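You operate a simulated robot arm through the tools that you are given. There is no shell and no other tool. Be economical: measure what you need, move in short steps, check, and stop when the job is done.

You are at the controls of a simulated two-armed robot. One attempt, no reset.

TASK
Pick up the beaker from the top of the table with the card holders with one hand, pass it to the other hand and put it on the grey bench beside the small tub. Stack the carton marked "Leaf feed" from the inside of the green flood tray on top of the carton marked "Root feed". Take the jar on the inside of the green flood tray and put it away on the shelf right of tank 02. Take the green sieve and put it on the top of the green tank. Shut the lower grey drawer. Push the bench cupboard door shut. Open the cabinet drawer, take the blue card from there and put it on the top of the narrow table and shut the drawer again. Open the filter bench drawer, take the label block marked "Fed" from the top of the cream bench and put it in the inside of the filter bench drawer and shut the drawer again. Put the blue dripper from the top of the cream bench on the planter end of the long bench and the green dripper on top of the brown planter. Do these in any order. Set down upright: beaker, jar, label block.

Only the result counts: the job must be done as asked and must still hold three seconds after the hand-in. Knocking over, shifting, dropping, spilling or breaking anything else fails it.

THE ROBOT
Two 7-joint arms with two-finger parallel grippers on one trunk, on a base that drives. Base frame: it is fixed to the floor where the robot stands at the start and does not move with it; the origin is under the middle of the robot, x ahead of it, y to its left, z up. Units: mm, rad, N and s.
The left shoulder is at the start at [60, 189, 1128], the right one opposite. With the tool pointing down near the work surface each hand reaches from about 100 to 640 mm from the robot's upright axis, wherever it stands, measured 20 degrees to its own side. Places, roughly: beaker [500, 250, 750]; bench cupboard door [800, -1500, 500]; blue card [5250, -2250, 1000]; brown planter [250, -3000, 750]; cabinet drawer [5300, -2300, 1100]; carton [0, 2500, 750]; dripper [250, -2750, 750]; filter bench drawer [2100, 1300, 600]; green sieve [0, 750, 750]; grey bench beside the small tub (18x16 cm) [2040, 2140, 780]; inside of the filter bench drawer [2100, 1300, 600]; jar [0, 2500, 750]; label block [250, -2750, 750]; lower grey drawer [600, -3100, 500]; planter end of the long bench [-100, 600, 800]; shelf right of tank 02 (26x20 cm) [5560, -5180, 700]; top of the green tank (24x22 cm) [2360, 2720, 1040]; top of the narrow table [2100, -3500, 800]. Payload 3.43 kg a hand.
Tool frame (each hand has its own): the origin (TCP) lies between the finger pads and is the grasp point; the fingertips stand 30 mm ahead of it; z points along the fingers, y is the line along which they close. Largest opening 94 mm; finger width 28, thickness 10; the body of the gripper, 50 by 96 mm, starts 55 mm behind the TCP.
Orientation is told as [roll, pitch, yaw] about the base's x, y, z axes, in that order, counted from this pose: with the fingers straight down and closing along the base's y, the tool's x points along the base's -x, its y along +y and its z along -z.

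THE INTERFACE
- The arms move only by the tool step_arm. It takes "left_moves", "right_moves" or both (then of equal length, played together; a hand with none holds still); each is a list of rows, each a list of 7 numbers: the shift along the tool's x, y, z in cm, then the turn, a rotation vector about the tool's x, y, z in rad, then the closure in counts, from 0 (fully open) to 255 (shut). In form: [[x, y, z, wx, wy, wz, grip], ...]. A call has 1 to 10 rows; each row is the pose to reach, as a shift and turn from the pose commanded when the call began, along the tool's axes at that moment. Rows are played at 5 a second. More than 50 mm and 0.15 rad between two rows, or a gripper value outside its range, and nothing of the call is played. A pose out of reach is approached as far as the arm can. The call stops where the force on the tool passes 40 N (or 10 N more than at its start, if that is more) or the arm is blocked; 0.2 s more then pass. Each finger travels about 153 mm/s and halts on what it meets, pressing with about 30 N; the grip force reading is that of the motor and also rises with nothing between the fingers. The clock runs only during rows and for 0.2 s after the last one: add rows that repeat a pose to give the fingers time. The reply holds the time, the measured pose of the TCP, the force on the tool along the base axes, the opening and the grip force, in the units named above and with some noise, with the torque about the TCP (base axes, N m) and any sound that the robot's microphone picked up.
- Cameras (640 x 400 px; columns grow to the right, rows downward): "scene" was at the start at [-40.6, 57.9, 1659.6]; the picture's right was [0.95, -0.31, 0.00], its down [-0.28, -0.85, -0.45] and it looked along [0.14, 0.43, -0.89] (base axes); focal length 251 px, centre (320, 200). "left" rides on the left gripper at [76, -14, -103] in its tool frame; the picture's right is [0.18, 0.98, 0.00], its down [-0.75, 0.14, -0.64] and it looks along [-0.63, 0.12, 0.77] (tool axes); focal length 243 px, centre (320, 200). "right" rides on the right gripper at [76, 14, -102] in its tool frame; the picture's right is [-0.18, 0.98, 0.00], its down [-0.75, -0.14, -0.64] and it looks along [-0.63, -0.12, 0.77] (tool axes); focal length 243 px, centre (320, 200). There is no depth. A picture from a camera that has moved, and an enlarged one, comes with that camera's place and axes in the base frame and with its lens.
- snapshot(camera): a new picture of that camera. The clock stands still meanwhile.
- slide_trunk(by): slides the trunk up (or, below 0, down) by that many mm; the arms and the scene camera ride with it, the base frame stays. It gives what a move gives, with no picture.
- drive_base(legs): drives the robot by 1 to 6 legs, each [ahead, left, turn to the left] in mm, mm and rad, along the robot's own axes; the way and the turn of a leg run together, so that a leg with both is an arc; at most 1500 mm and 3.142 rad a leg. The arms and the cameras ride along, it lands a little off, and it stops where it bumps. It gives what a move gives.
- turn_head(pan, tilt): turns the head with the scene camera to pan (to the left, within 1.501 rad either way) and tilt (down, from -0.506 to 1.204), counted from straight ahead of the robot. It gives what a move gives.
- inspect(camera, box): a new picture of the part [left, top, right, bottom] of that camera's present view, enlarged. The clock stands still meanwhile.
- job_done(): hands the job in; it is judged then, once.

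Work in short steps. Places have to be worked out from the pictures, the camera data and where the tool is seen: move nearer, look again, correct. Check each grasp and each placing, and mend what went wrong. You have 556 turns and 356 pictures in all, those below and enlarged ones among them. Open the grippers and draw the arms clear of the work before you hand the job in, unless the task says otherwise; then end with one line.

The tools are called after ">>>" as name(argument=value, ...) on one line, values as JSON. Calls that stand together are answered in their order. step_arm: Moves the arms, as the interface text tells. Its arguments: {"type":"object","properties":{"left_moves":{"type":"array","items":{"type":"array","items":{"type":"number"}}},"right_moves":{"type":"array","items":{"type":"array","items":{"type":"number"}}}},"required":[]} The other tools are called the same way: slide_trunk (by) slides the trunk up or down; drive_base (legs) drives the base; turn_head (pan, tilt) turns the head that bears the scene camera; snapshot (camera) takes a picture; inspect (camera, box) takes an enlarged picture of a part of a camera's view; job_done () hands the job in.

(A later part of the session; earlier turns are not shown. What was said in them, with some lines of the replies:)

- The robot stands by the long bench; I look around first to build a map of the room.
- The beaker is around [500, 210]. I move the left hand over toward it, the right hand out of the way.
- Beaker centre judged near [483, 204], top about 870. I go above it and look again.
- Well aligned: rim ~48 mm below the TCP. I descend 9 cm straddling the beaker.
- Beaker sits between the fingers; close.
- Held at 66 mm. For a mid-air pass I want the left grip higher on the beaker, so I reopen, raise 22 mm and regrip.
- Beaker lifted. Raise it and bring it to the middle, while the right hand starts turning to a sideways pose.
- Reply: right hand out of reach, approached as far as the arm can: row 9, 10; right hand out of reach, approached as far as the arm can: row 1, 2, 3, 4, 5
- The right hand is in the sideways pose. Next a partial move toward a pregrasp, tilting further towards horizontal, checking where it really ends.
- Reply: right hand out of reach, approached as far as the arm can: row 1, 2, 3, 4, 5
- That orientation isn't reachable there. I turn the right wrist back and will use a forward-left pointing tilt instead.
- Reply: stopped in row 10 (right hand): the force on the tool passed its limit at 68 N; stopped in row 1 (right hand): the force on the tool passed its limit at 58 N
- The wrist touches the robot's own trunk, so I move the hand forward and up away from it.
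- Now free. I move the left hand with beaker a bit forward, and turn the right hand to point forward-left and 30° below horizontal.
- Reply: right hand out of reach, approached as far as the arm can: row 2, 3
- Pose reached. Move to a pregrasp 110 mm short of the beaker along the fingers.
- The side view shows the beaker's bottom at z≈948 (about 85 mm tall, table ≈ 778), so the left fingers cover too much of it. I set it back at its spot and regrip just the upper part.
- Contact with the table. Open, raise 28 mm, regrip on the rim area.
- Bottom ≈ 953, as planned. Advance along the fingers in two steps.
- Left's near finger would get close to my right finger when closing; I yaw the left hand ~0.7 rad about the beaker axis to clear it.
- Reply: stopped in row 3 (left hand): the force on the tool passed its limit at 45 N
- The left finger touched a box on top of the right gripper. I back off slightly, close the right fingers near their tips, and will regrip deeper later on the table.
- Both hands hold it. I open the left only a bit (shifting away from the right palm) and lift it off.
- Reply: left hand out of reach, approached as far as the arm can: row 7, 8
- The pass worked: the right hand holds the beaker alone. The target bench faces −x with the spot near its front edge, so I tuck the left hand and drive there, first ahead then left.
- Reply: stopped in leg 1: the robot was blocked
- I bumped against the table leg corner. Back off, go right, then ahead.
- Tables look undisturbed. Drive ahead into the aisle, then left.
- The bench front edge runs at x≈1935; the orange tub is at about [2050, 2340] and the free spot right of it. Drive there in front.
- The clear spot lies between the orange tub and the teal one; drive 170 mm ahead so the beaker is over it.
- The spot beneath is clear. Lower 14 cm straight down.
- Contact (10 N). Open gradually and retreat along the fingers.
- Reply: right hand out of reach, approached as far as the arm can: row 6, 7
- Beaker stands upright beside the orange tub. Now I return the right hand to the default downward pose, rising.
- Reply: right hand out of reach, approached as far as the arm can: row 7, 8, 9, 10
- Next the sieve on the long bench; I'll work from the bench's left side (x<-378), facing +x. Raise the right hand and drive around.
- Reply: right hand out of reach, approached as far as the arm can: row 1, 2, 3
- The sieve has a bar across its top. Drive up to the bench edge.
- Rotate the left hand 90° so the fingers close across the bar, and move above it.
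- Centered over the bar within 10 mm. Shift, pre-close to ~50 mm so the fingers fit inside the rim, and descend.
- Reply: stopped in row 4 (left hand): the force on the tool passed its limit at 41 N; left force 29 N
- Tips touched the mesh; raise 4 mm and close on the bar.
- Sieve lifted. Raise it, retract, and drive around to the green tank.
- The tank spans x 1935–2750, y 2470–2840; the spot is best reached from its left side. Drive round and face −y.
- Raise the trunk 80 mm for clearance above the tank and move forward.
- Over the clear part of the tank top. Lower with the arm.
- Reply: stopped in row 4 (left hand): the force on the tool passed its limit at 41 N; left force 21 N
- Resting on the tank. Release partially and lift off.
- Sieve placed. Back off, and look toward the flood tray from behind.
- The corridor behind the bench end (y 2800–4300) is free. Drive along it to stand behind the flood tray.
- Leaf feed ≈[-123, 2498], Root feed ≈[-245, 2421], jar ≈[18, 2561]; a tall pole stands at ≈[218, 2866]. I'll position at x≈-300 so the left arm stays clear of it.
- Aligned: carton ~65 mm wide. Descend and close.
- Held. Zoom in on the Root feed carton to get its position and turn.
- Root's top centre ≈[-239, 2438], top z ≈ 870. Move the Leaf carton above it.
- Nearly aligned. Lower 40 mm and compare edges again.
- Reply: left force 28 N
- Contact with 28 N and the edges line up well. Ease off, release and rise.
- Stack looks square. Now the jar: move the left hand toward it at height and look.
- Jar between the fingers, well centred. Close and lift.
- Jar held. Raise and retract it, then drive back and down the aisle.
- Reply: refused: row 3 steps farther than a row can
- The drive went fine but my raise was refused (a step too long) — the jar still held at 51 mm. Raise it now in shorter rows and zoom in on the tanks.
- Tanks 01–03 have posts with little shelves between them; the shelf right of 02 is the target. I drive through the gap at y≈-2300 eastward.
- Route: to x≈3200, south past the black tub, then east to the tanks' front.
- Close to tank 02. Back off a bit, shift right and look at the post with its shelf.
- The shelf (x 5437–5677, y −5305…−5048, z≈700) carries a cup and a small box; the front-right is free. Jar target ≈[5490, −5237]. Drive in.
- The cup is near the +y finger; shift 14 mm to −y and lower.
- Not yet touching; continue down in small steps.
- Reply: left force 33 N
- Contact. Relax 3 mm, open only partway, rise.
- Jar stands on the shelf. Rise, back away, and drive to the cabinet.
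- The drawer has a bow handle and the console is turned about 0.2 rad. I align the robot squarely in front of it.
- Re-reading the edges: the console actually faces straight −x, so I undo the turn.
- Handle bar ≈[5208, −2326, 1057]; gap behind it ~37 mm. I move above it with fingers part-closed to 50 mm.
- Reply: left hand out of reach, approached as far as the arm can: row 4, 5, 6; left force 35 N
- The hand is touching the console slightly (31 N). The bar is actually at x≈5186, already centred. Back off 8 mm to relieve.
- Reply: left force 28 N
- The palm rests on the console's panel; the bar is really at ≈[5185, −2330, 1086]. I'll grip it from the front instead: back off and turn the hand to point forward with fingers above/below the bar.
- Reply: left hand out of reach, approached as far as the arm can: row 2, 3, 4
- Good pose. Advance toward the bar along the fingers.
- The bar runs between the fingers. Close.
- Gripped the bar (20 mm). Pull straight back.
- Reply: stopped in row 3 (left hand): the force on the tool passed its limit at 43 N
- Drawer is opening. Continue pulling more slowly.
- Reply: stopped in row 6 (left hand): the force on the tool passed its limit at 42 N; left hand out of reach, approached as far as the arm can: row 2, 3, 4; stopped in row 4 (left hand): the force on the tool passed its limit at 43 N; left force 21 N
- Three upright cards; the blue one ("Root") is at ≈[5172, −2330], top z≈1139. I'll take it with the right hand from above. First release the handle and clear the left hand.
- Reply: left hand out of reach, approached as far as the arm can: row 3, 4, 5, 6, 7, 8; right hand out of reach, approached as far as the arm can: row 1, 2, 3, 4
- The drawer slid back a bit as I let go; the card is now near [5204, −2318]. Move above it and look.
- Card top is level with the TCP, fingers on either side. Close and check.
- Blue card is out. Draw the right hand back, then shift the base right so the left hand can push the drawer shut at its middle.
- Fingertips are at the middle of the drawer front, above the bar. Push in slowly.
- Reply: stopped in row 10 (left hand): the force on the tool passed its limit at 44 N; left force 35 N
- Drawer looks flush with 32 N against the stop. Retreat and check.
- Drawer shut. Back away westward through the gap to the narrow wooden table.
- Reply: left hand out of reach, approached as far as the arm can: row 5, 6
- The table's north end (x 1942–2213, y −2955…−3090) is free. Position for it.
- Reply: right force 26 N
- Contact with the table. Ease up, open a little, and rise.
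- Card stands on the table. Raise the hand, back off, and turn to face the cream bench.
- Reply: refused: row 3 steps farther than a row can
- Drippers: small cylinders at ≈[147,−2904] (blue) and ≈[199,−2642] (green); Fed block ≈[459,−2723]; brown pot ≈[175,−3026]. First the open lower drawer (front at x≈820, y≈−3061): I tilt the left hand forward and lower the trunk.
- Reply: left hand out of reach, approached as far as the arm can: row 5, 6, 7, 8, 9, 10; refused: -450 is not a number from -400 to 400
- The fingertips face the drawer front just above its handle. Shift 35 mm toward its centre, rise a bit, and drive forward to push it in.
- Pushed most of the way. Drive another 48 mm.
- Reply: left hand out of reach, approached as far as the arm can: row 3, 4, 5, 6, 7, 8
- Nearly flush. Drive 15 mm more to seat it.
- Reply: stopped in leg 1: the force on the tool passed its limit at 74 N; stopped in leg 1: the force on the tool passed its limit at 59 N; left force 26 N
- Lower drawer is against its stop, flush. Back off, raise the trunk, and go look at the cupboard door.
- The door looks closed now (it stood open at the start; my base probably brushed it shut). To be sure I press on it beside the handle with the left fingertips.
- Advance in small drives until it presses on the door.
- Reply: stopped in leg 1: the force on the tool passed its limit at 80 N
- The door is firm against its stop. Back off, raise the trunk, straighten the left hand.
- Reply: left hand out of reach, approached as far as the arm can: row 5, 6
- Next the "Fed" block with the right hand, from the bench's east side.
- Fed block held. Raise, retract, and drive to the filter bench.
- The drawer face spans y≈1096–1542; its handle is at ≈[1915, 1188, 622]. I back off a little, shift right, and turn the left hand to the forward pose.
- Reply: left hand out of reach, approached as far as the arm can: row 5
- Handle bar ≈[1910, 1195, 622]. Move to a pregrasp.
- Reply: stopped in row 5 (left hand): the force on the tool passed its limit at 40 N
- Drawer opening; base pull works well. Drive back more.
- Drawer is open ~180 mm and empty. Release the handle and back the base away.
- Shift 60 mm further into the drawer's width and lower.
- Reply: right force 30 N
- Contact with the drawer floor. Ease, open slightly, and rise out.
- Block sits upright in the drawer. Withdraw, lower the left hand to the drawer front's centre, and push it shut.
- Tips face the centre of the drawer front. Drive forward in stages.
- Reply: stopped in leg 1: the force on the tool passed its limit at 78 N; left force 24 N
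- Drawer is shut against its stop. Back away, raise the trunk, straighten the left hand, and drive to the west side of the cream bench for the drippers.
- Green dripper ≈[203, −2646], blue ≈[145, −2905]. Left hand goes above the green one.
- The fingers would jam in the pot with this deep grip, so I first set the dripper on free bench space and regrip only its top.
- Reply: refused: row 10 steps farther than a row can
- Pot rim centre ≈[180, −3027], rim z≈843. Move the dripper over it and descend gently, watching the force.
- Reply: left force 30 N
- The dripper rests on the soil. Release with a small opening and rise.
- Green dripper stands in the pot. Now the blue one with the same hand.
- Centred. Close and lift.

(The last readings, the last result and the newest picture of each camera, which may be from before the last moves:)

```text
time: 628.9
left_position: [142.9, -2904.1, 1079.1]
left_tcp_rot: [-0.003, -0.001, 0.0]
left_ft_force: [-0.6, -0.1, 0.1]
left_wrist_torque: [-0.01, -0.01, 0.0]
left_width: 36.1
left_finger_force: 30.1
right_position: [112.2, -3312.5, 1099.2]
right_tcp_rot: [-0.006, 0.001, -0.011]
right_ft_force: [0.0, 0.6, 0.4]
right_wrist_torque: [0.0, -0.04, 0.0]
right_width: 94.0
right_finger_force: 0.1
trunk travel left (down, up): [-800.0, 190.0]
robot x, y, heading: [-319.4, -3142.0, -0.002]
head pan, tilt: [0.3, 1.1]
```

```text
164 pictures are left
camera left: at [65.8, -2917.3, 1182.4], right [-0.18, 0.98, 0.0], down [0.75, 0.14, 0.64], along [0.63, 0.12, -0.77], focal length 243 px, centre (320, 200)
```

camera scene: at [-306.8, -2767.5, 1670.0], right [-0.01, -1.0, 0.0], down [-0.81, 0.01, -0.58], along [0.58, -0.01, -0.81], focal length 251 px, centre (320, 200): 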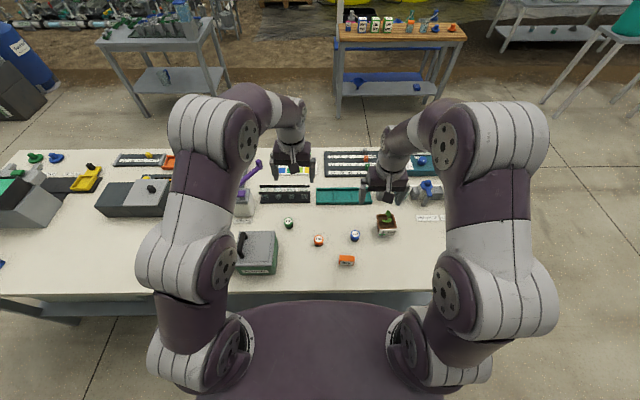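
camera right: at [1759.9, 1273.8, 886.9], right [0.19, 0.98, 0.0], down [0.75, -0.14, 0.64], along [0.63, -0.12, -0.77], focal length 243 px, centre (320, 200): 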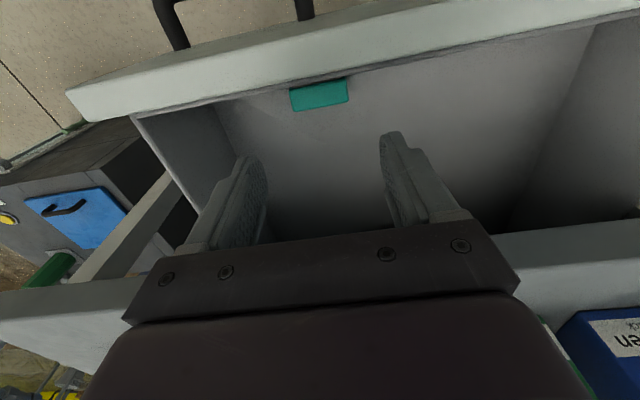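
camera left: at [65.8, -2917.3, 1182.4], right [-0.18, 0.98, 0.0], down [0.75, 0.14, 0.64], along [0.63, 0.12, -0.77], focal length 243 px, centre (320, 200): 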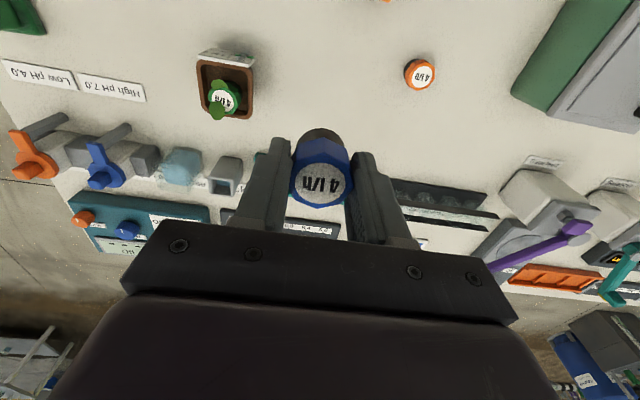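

Blue dripper held. Drive to the long bench's planter end.

>>> drive_base(legs=[[-430, 0, 0], [0, 1500, 0], [0, 1500, 0], [0, 580, 0]])

>>> turn_head(pan=0.1, tilt=0.8)

>>> snapshot(camera="scene")

```text
time: 646.9
left_position: [-116.7, 246.2, 1075.6]
left_tcp_rot: [-0.007, -0.001, -0.102]
left_ft_force: [0.5, 1.9, -1.9]
left_wrist_torque: [-0.07, -0.02, 0.01]
left_width: 35.9
left_finger_force: 29.8
right_position: [-189.1, -156.9, 1099.2]
right_tcp_rot: [-0.011, 0.003, -0.112]
right_ft_force: [0.4, 1.4, 0.4]
right_wrist_torque: [-0.06, 0.01, -0.02]
right_width: 94.0
right_finger_force: 0.0
trunk travel left (down, up): [-800.0, 190.0]
robot x, y, heading: [-609.3, 51.7, -0.102]
head pan, tilt: [0.3, 1.1]
stopped in leg 4: the robot was blocked; the commanded pose is now the measured one
```

```text
time: 647.7
left_position: [-119.6, 238.5, 1078.5]
left_tcp_rot: [-0.002, -0.001, -0.099]
left_ft_force: [-0.1, -1.1, 0.1]
left_wrist_torque: [0.05, 0.02, -0.01]
left_width: 35.9
left_finger_force: 30.4
right_position: [-194.6, -162.0, 1098.8]
right_tcp_rot: [-0.005, -0.001, -0.11]
right_ft_force: [-0.3, 0.4, 0.8]
right_wrist_torque: [-0.02, -0.04, -0.02]
right_width: 94.0
right_finger_force: 0.1
trunk travel left (down, up): [-800.0, 190.0]
robot x, y, heading: [-604.4, 48.8, -0.101]
head pan, tilt: [0.099, 0.799]
```

```text
163 pictures are left
camera scene: at [-587.1, 53.2, 1681.5], right [0.0, -1.0, 0.0], down [-0.72, 0.0, -0.7], along [0.7, 0.0, -0.72], focal length 251 px, centre (320, 200)
```

scene: 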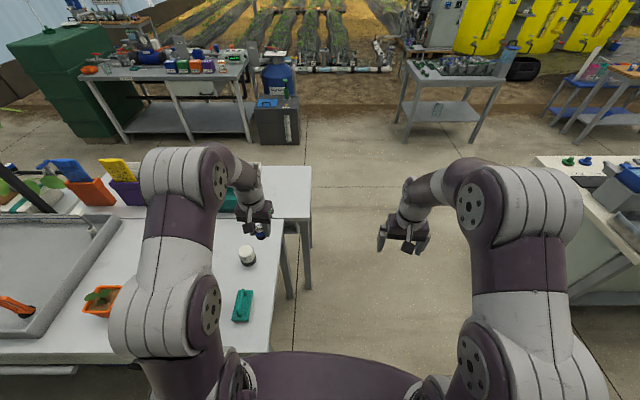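

I drifted and touched the bench leg; nothing on the bench looks disturbed. Back off, straighten, go wider around.

>>> drive_base(legs=[[0, -120, 0.05], [-300, 0, 0.05]])

>>> drive_base(legs=[[0, 500, 0]])

>>> turn_head(pan=0.1, tilt=0.7)

>>> snapshot(camera="scene")

```text
time: 650.6
left_position: [-436.4, 171.2, 1077.8]
left_tcp_rot: [-0.002, 0.0, -0.013]
left_ft_force: [-0.4, -0.3, 0.2]
left_wrist_torque: [-0.01, -0.01, -0.01]
left_width: 35.8
left_finger_force: 29.9
right_position: [-474.3, -235.5, 1098.8]
right_tcp_rot: [-0.005, 0.003, -0.023]
right_ft_force: [-0.2, -0.3, 0.5]
right_wrist_torque: [-0.02, -0.01, 0.01]
right_width: 94.1
right_finger_force: 0.0
trunk travel left (down, up): [-800.0, 190.0]
robot x, y, heading: [-906.0, -58.3, -0.014]
head pan, tilt: [0.099, 0.799]
```

```text
time: 653.6
left_position: [-433.3, 685.1, 1079.8]
left_tcp_rot: [0.0, -0.002, -0.01]
left_ft_force: [-0.4, 0.1, 0.2]
left_wrist_torque: [0.0, -0.02, -0.01]
left_width: 35.7
left_finger_force: 30.0
right_position: [-470.5, 276.6, 1098.4]
right_tcp_rot: [-0.005, 0.003, -0.02]
right_ft_force: [-0.7, -0.3, -0.4]
right_wrist_torque: [-0.02, 0.02, 0.01]
right_width: 93.8
right_finger_force: 0.1
trunk travel left (down, up): [-800.0, 190.0]
robot x, y, heading: [-899.9, 453.9, -0.01]
head pan, tilt: [0.099, 0.799]
```

```text
time: 654.2
left_position: [-433.3, 684.0, 1078.4]
left_tcp_rot: [-0.002, -0.001, -0.01]
left_ft_force: [-0.5, -0.3, -0.5]
left_wrist_torque: [0.06, -0.05, -0.06]
left_width: 35.8
left_finger_force: 30.2
right_position: [-470.1, 277.1, 1099.0]
right_tcp_rot: [-0.006, 0.002, -0.023]
right_ft_force: [-1.1, 0.2, 0.8]
right_wrist_torque: [-0.03, 0.0, 0.0]
right_width: 93.9
right_finger_force: 0.0
trunk travel left (down, up): [-800.0, 190.0]
robot x, y, heading: [-904.9, 452.5, -0.007]
head pan, tilt: [0.099, 0.7]
```

```text
162 pictures are left
camera scene: at [-877.7, 458.6, 1689.7], right [0.09, -1.0, 0.0], down [-0.64, -0.06, -0.76], along [0.76, 0.07, -0.64], focal length 251 px, centre (320, 200)
```

scene: 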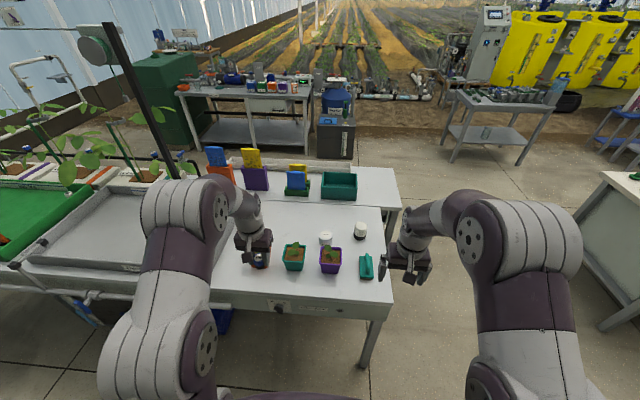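

Everything stands as before. Drive up to the bench and lower the dripper at about [-95, 640].

>>> drive_base(legs=[[310, 0, 0.007]])

>>> step_arm(left_moves=[[-1, -1.5, 4, 0, 0, 0, 230], [-2, -3, 8, 0, 0, 0, 230], [-2.5, -4, 12, 0, 0, 0, 230], [-2.5, -4, 16, 0, 0, 0, 230], [-2.5, -4, 20, 0, 0, 0, 230], [-2.5, -4, 22, 0, 0, 0, 230], [-2.5, -4, 22, 0, 0, 0, 230]])

>>> snapshot(camera="left")

```text
time: 656.5
left_position: [-131.5, 687.2, 1079.3]
left_tcp_rot: [-0.002, -0.002, -0.008]
left_ft_force: [0.7, -0.1, 0.2]
left_wrist_torque: [0.05, -0.01, 0.01]
left_width: 35.5
left_finger_force: 30.1
right_position: [-167.1, 281.1, 1098.7]
right_tcp_rot: [-0.006, 0.001, -0.018]
right_ft_force: [-1.0, 0.3, -0.3]
right_wrist_torque: [0.01, 0.02, -0.02]
right_width: 93.7
right_finger_force: 0.1
trunk travel left (down, up): [-800.0, 190.0]
robot x, y, heading: [-597.2, 452.4, -0.005]
head pan, tilt: [0.099, 0.7]
stopped in leg 1: the robot was blocked; the commanded pose is now the measured one
```

```text
time: 658.1
left_position: [-106.8, 650.0, 856.5]
left_tcp_rot: [-0.001, -0.003, -0.007]
left_ft_force: [-0.5, 0.8, 1.2]
left_wrist_torque: [0.01, 0.02, 0.01]
left_width: 35.7
left_finger_force: 30.4
right_position: [-167.2, 280.3, 1099.7]
right_tcp_rot: [-0.006, 0.001, -0.018]
right_ft_force: [-0.7, -0.1, -0.1]
right_wrist_torque: [-0.02, -0.04, 0.0]
right_width: 94.1
right_finger_force: 0.1
trunk travel left (down, up): [-800.0, 190.0]
robot x, y, heading: [-598.0, 450.9, -0.005]
head pan, tilt: [0.099, 0.7]
```

```text
161 pictures are left
camera left: at [-184.4, 637.6, 960.7], right [-0.18, 0.98, 0.0], down [0.75, 0.14, 0.64], along [0.63, 0.11, -0.77], focal length 243 px, centre (320, 200)
```

left: 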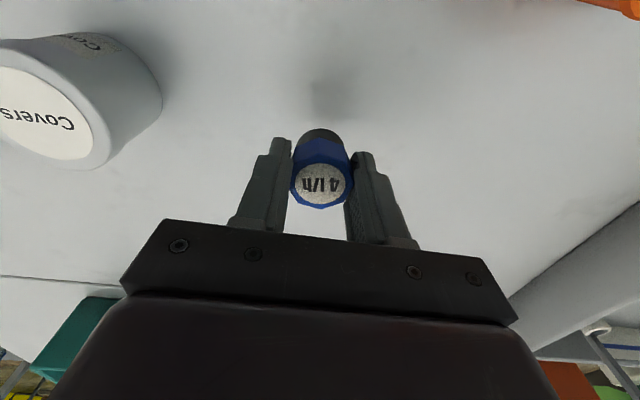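

>>> step_arm(left_moves=[[0, 0, 1.5, 0, 0, 0, 230], [0, 0, 3, 0, 0, 0, 230], [0, 0, 3.4, 0, 0, 0, 230], [0, 0, 3.4, 0, 0, 0, 230]])

>>> step_arm(left_moves=[[0, 0, 0.3, 0, 0, 0, 230], [0, 0, 0.6, 0, 0, 0, 230], [0, 0, 0.6, 0, 0, 0, 230]])

```text
time: 659.1
left_position: [-107.1, 646.6, 824.4]
left_tcp_rot: [-0.002, -0.002, -0.006]
left_ft_force: [-0.4, 0.6, -0.2]
left_wrist_torque: [0.01, 0.04, -0.03]
left_width: 35.3
left_finger_force: 30.0
right_position: [-167.1, 280.5, 1098.6]
right_tcp_rot: [-0.006, 0.003, -0.018]
right_ft_force: [-0.3, 0.2, 0.1]
right_wrist_torque: [-0.04, 0.03, 0.03]
right_width: 93.9
right_finger_force: 0.1
trunk travel left (down, up): [-800.0, 190.0]
robot x, y, heading: [-598.6, 453.9, -0.009]
head pan, tilt: [0.099, 0.7]
```

```text
time: 659.9
left_position: [-107.5, 647.7, 818.4]
left_tcp_rot: [-0.002, -0.002, -0.007]
left_ft_force: [-0.5, 0.0, 1.4]
left_wrist_torque: [-0.03, 0.0, 0.02]
left_width: 35.2
left_finger_force: 29.7
right_position: [-166.8, 281.1, 1099.1]
right_tcp_rot: [-0.005, 0.002, -0.017]
right_ft_force: [-0.7, 0.4, 0.3]
right_wrist_torque: [-0.04, 0.02, -0.04]
right_width: 94.1
right_finger_force: 0.0
trunk travel left (down, up): [-800.0, 190.0]
robot x, y, heading: [-597.5, 452.8, -0.008]
head pan, tilt: [0.099, 0.7]
```

>>> step_arm(left_moves=[[0, 0, 0.3, 0, 0, 0, 230], [0, 0, 0.5, 0, 0, 0, 230], [0, 0, 0.5, 0, 0, 0, 230]])

```text
time: 660.7
left_position: [-108.4, 647.7, 816.0]
left_tcp_rot: [0.0, -0.009, -0.007]
left_ft_force: [2.3, 7.8, 29.9]
left_wrist_torque: [0.25, -0.02, -0.16]
left_width: 35.6
left_finger_force: 29.7
right_position: [-169.0, 279.1, 1098.9]
right_tcp_rot: [-0.007, -0.001, -0.017]
right_ft_force: [-0.5, -0.2, 0.1]
right_wrist_torque: [0.01, 0.03, 0.03]
right_width: 94.2
right_finger_force: 0.1
trunk travel left (down, up): [-800.0, 190.0]
robot x, y, heading: [-599.2, 455.2, -0.007]
head pan, tilt: [0.099, 0.7]
```

Contact. Release and rise.

>>> step_arm(left_moves=[[0, 0, -0.3, 0, 0, 0, 230], [0, 0, -0.3, 0, 0, 0, 150], [0, 0, -0.3, 0, 0, 0, 100], [0, 0, -0.3, 0, 0, 0, 100], [0, 0, -3, 0, 0, 0, 100], [0, 0, -7, 0, 0, 0, 100], [0, 0, -11, 0, 0, 0, 60], [0, 0, -15, 0, 0, 0, 0], [0, 0, -19, 0, 0, 0, 0]])

>>> snapshot(camera="left")

>>> turn_head(pan=0.3, tilt=0.9)

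>>> snapshot(camera="scene")

```text
time: 662.7
left_position: [-106.7, 647.4, 1001.6]
left_tcp_rot: [-0.001, -0.003, -0.006]
left_ft_force: [0.1, -0.2, -0.9]
left_wrist_torque: [0.01, -0.03, 0.02]
left_width: 93.9
left_finger_force: 0.1
right_position: [-168.8, 280.4, 1098.8]
right_tcp_rot: [-0.004, 0.002, -0.019]
right_ft_force: [0.0, 0.3, -0.4]
right_wrist_torque: [0.0, -0.02, -0.01]
right_width: 93.8
right_finger_force: 0.1
trunk travel left (down, up): [-800.0, 190.0]
robot x, y, heading: [-599.5, 455.1, -0.007]
head pan, tilt: [0.099, 0.7]
```

```text
160 pictures are left
camera left: at [-185.0, 634.4, 1105.1], right [-0.18, 0.98, 0.0], down [0.75, 0.14, 0.64], along [0.63, 0.11, -0.77], focal length 243 px, centre (320, 200)
```

left: 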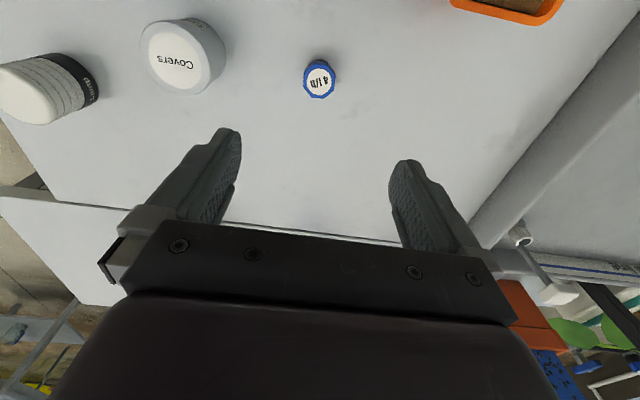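

```text
time: 663.4
left_position: [-106.0, 647.8, 1000.8]
left_tcp_rot: [-0.001, -0.002, -0.007]
left_ft_force: [0.6, 0.5, -0.8]
left_wrist_torque: [0.02, 0.05, -0.02]
left_width: 94.1
left_finger_force: 0.1
right_position: [-167.2, 279.5, 1097.1]
right_tcp_rot: [-0.004, 0.001, -0.017]
right_ft_force: [-0.9, -0.5, -0.4]
right_wrist_torque: [0.0, -0.02, -0.02]
right_width: 94.1
right_finger_force: 0.1
trunk travel left (down, up): [-800.0, 190.0]
robot x, y, heading: [-601.4, 453.6, -0.009]
head pan, tilt: [0.3, 0.901]
```

```text
159 pictures are left
camera scene: at [-587.0, 473.7, 1673.6], right [0.29, -0.96, 0.0], down [-0.75, -0.23, -0.62], along [0.59, 0.18, -0.78], focal length 251 px, centre (320, 200)
```

scene: 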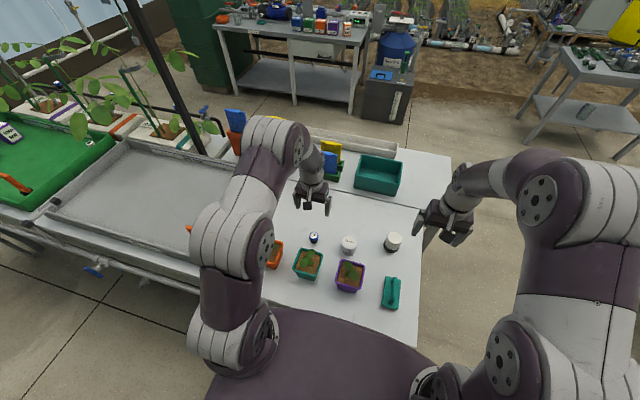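

Blue dripper stands on the bench. To be nearer the named place ([-100, 600]) I shift it ~35 mm toward −y.

>>> step_arm(left_moves=[[0, 0, 4.5, 0, 0, 0, 80], [0, 0, 9, 0, 0, 0, 80], [0, 0, 13.5, 0, 0, 0, 80], [0, 0, 18.2, 0, 0, 0, 80], [0, 0, 18.2, 0, 0, 0, 80], [0, 0, 18.2, 0, 0, 0, 180], [0, 0, 18.2, 0, 0, 0, 230], [0, 0, 18.2, 0, 0, 0, 230], [0, 0, 15.5, 0, 0, 0, 230]])

>>> step_arm(left_moves=[[0, -1.8, 0, 0, 0, 0, 230], [0, -3.6, 0, 0, 0, 0, 230], [0, -3.6, 2.2, 0, 0, 0, 230], [0, -3.6, 2.6, 0, 0, 0, 230], [0, -3.6, 2.9, 0, 0, 0, 230], [0, -3.6, 2.9, 0, 0, 0, 230]])

```text
time: 665.4
left_position: [-107.2, 646.6, 848.7]
left_tcp_rot: [0.0, -0.001, -0.007]
left_ft_force: [-0.1, 0.1, 0.2]
left_wrist_torque: [0.01, -0.01, -0.01]
left_width: 34.2
left_finger_force: 30.3
right_position: [-168.0, 278.8, 1097.7]
right_tcp_rot: [-0.006, 0.001, -0.018]
right_ft_force: [0.0, -0.3, 0.4]
right_wrist_torque: [-0.01, 0.01, 0.0]
right_width: 93.9
right_finger_force: 0.0
trunk travel left (down, up): [-800.0, 190.0]
robot x, y, heading: [-600.7, 454.8, -0.008]
head pan, tilt: [0.3, 0.901]
```

```text
time: 666.8
left_position: [-108.4, 610.6, 819.5]
left_tcp_rot: [0.0, -0.002, -0.007]
left_ft_force: [-0.2, -0.2, 6.2]
left_wrist_torque: [-0.03, 0.1, 0.03]
left_width: 33.7
left_finger_force: 30.2
right_position: [-167.3, 279.2, 1098.7]
right_tcp_rot: [-0.006, 0.001, -0.018]
right_ft_force: [0.3, 0.3, 0.3]
right_wrist_torque: [0.0, 0.01, -0.01]
right_width: 93.9
right_finger_force: 0.0
trunk travel left (down, up): [-800.0, 190.0]
robot x, y, heading: [-597.6, 455.1, -0.002]
head pan, tilt: [0.3, 0.901]
```

>>> step_arm(left_moves=[[0, 0, -0.1, 0, 0, 0, 150], [0, 0, -0.1, 0, 0, 0, 110], [0, 0, -0.1, 0, 0, 0, 110], [0, 0, -3, 0, 0, 0, 110], [0, 0, -7, 0, 0, 0, 110], [0, 0, -11, 0, 0, 0, 60], [0, 0, -15.5, 0, 0, 0, 0], [0, 0, -20, 0, 0, 0, 0], [0, 0, -24, 0, 0, 0, 0]])

>>> snapshot(camera="left")

>>> turn_head(pan=1.1, tilt=0.45)

>>> snapshot(camera="scene")

```text
time: 668.8
left_position: [-107.9, 615.3, 1057.2]
left_tcp_rot: [0.0, 0.0, -0.008]
left_ft_force: [-0.3, 0.3, 0.7]
left_wrist_torque: [0.01, 0.02, 0.03]
left_width: 94.0
left_finger_force: 0.1
right_position: [-168.4, 279.1, 1099.0]
right_tcp_rot: [-0.006, -0.001, -0.019]
right_ft_force: [-0.7, 0.7, -0.3]
right_wrist_torque: [0.02, -0.02, 0.0]
right_width: 94.0
right_finger_force: 0.1
trunk travel left (down, up): [-800.0, 190.0]
robot x, y, heading: [-600.7, 450.8, -0.005]
head pan, tilt: [0.3, 0.901]
```

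```text
158 pictures are left
camera left: at [-185.6, 602.9, 1161.3], right [-0.18, 0.98, 0.0], down [0.75, 0.14, 0.64], along [0.63, 0.11, -0.77], focal length 243 px, centre (320, 200)
```

left: 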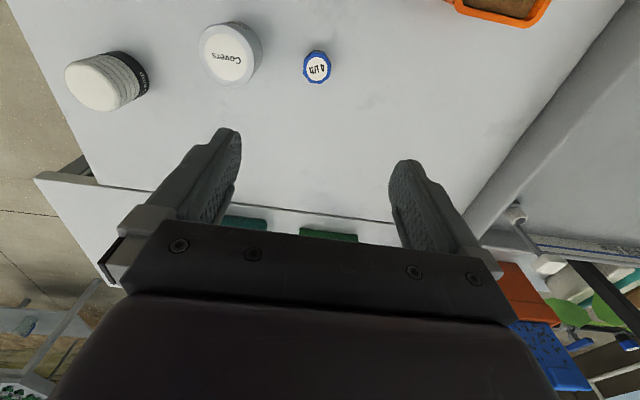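

```text
time: 670.0
left_position: [-107.0, 615.1, 1056.4]
left_tcp_rot: [-0.003, -0.001, -0.007]
left_ft_force: [1.1, 0.1, 0.0]
left_wrist_torque: [0.0, -0.01, 0.0]
left_width: 94.0
left_finger_force: 0.1
right_position: [-167.3, 280.2, 1099.2]
right_tcp_rot: [-0.004, 0.001, -0.017]
right_ft_force: [-0.1, -0.4, 0.2]
right_wrist_torque: [0.0, 0.0, -0.01]
right_width: 93.7
right_finger_force: 0.1
trunk travel left (down, up): [-800.0, 190.0]
robot x, y, heading: [-601.3, 455.8, -0.008]
head pan, tilt: [1.1, 0.45]
```

```text
157 pictures are left
camera scene: at [-617.4, 533.3, 1711.9], right [0.89, -0.46, 0.0], down [-0.2, -0.39, -0.9], along [0.41, 0.8, -0.44], focal length 251 px, centre (320, 200)
```

scene: 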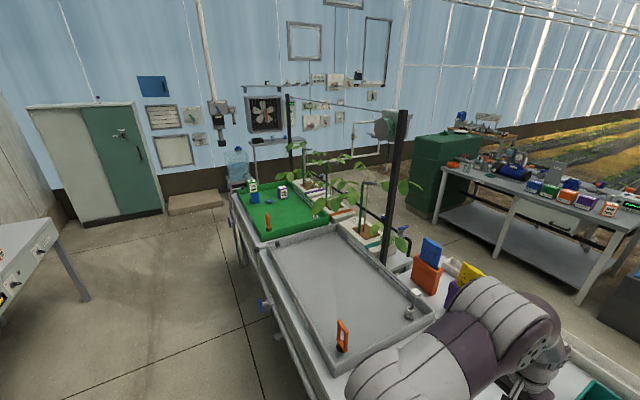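

>>> inspect(camera="scene", box=[230, 160, 330, 230])

>>> inspect(camera="scene", box=[400, 110, 640, 270])

```text
5.71 times, centred on (280, 195) of scene
camera zoom: at [-617.4, 533.3, 1711.9], right [0.89, -0.46, 0.0], down [-0.2, -0.39, -0.9], along [0.41, 0.8, -0.44], focal length 1436 px, centre (549, 229)
```

zoom: 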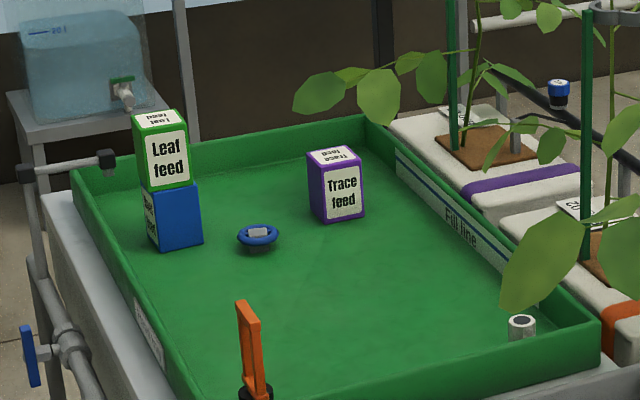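

```text
2.50 times, centred on (520, 190) of scene
camera zoom: at [-617.4, 533.3, 1711.9], right [0.89, -0.46, 0.0], down [-0.2, -0.39, -0.9], along [0.41, 0.8, -0.44], focal length 628 px, centre (-180, 225)
```

zoom: 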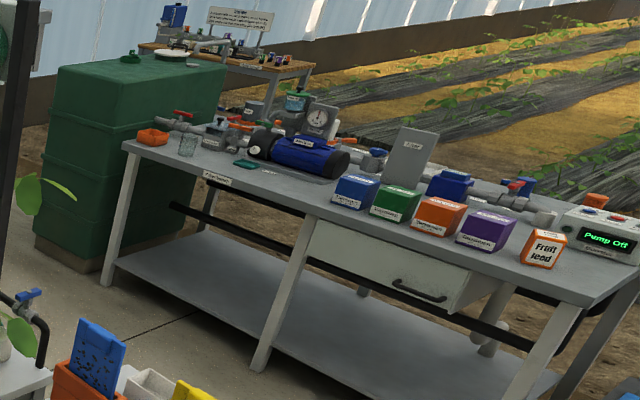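

Everything holds. Back the robot clear of the bench and hand in.

>>> drive_base(legs=[[-350, 0, 0]])

>>> job_done()

```text
time: 672.2
left_position: [-455.1, 617.1, 1058.0]
left_tcp_rot: [-0.002, -0.002, -0.011]
left_ft_force: [-0.3, 0.3, 0.3]
left_wrist_torque: [0.02, -0.01, -0.01]
left_width: 93.8
left_finger_force: 0.0
right_position: [-518.5, 280.2, 1099.2]
right_tcp_rot: [-0.006, 0.004, -0.023]
right_ft_force: [-0.1, -0.2, -0.2]
right_wrist_torque: [-0.01, -0.03, 0.01]
right_width: 93.8
right_finger_force: 0.1
trunk travel left (down, up): [-800.0, 190.0]
robot x, y, heading: [-949.2, 456.6, -0.016]
head pan, tilt: [1.1, 0.45]
```

```text
The job is handed in.
```

I carried out every task and handed the job in; no verdict came back, and the "Fed" block was last seen upright just before I shut its drawer, while the robot brushed a table or bench leg several times with nothing visibly disturbed.
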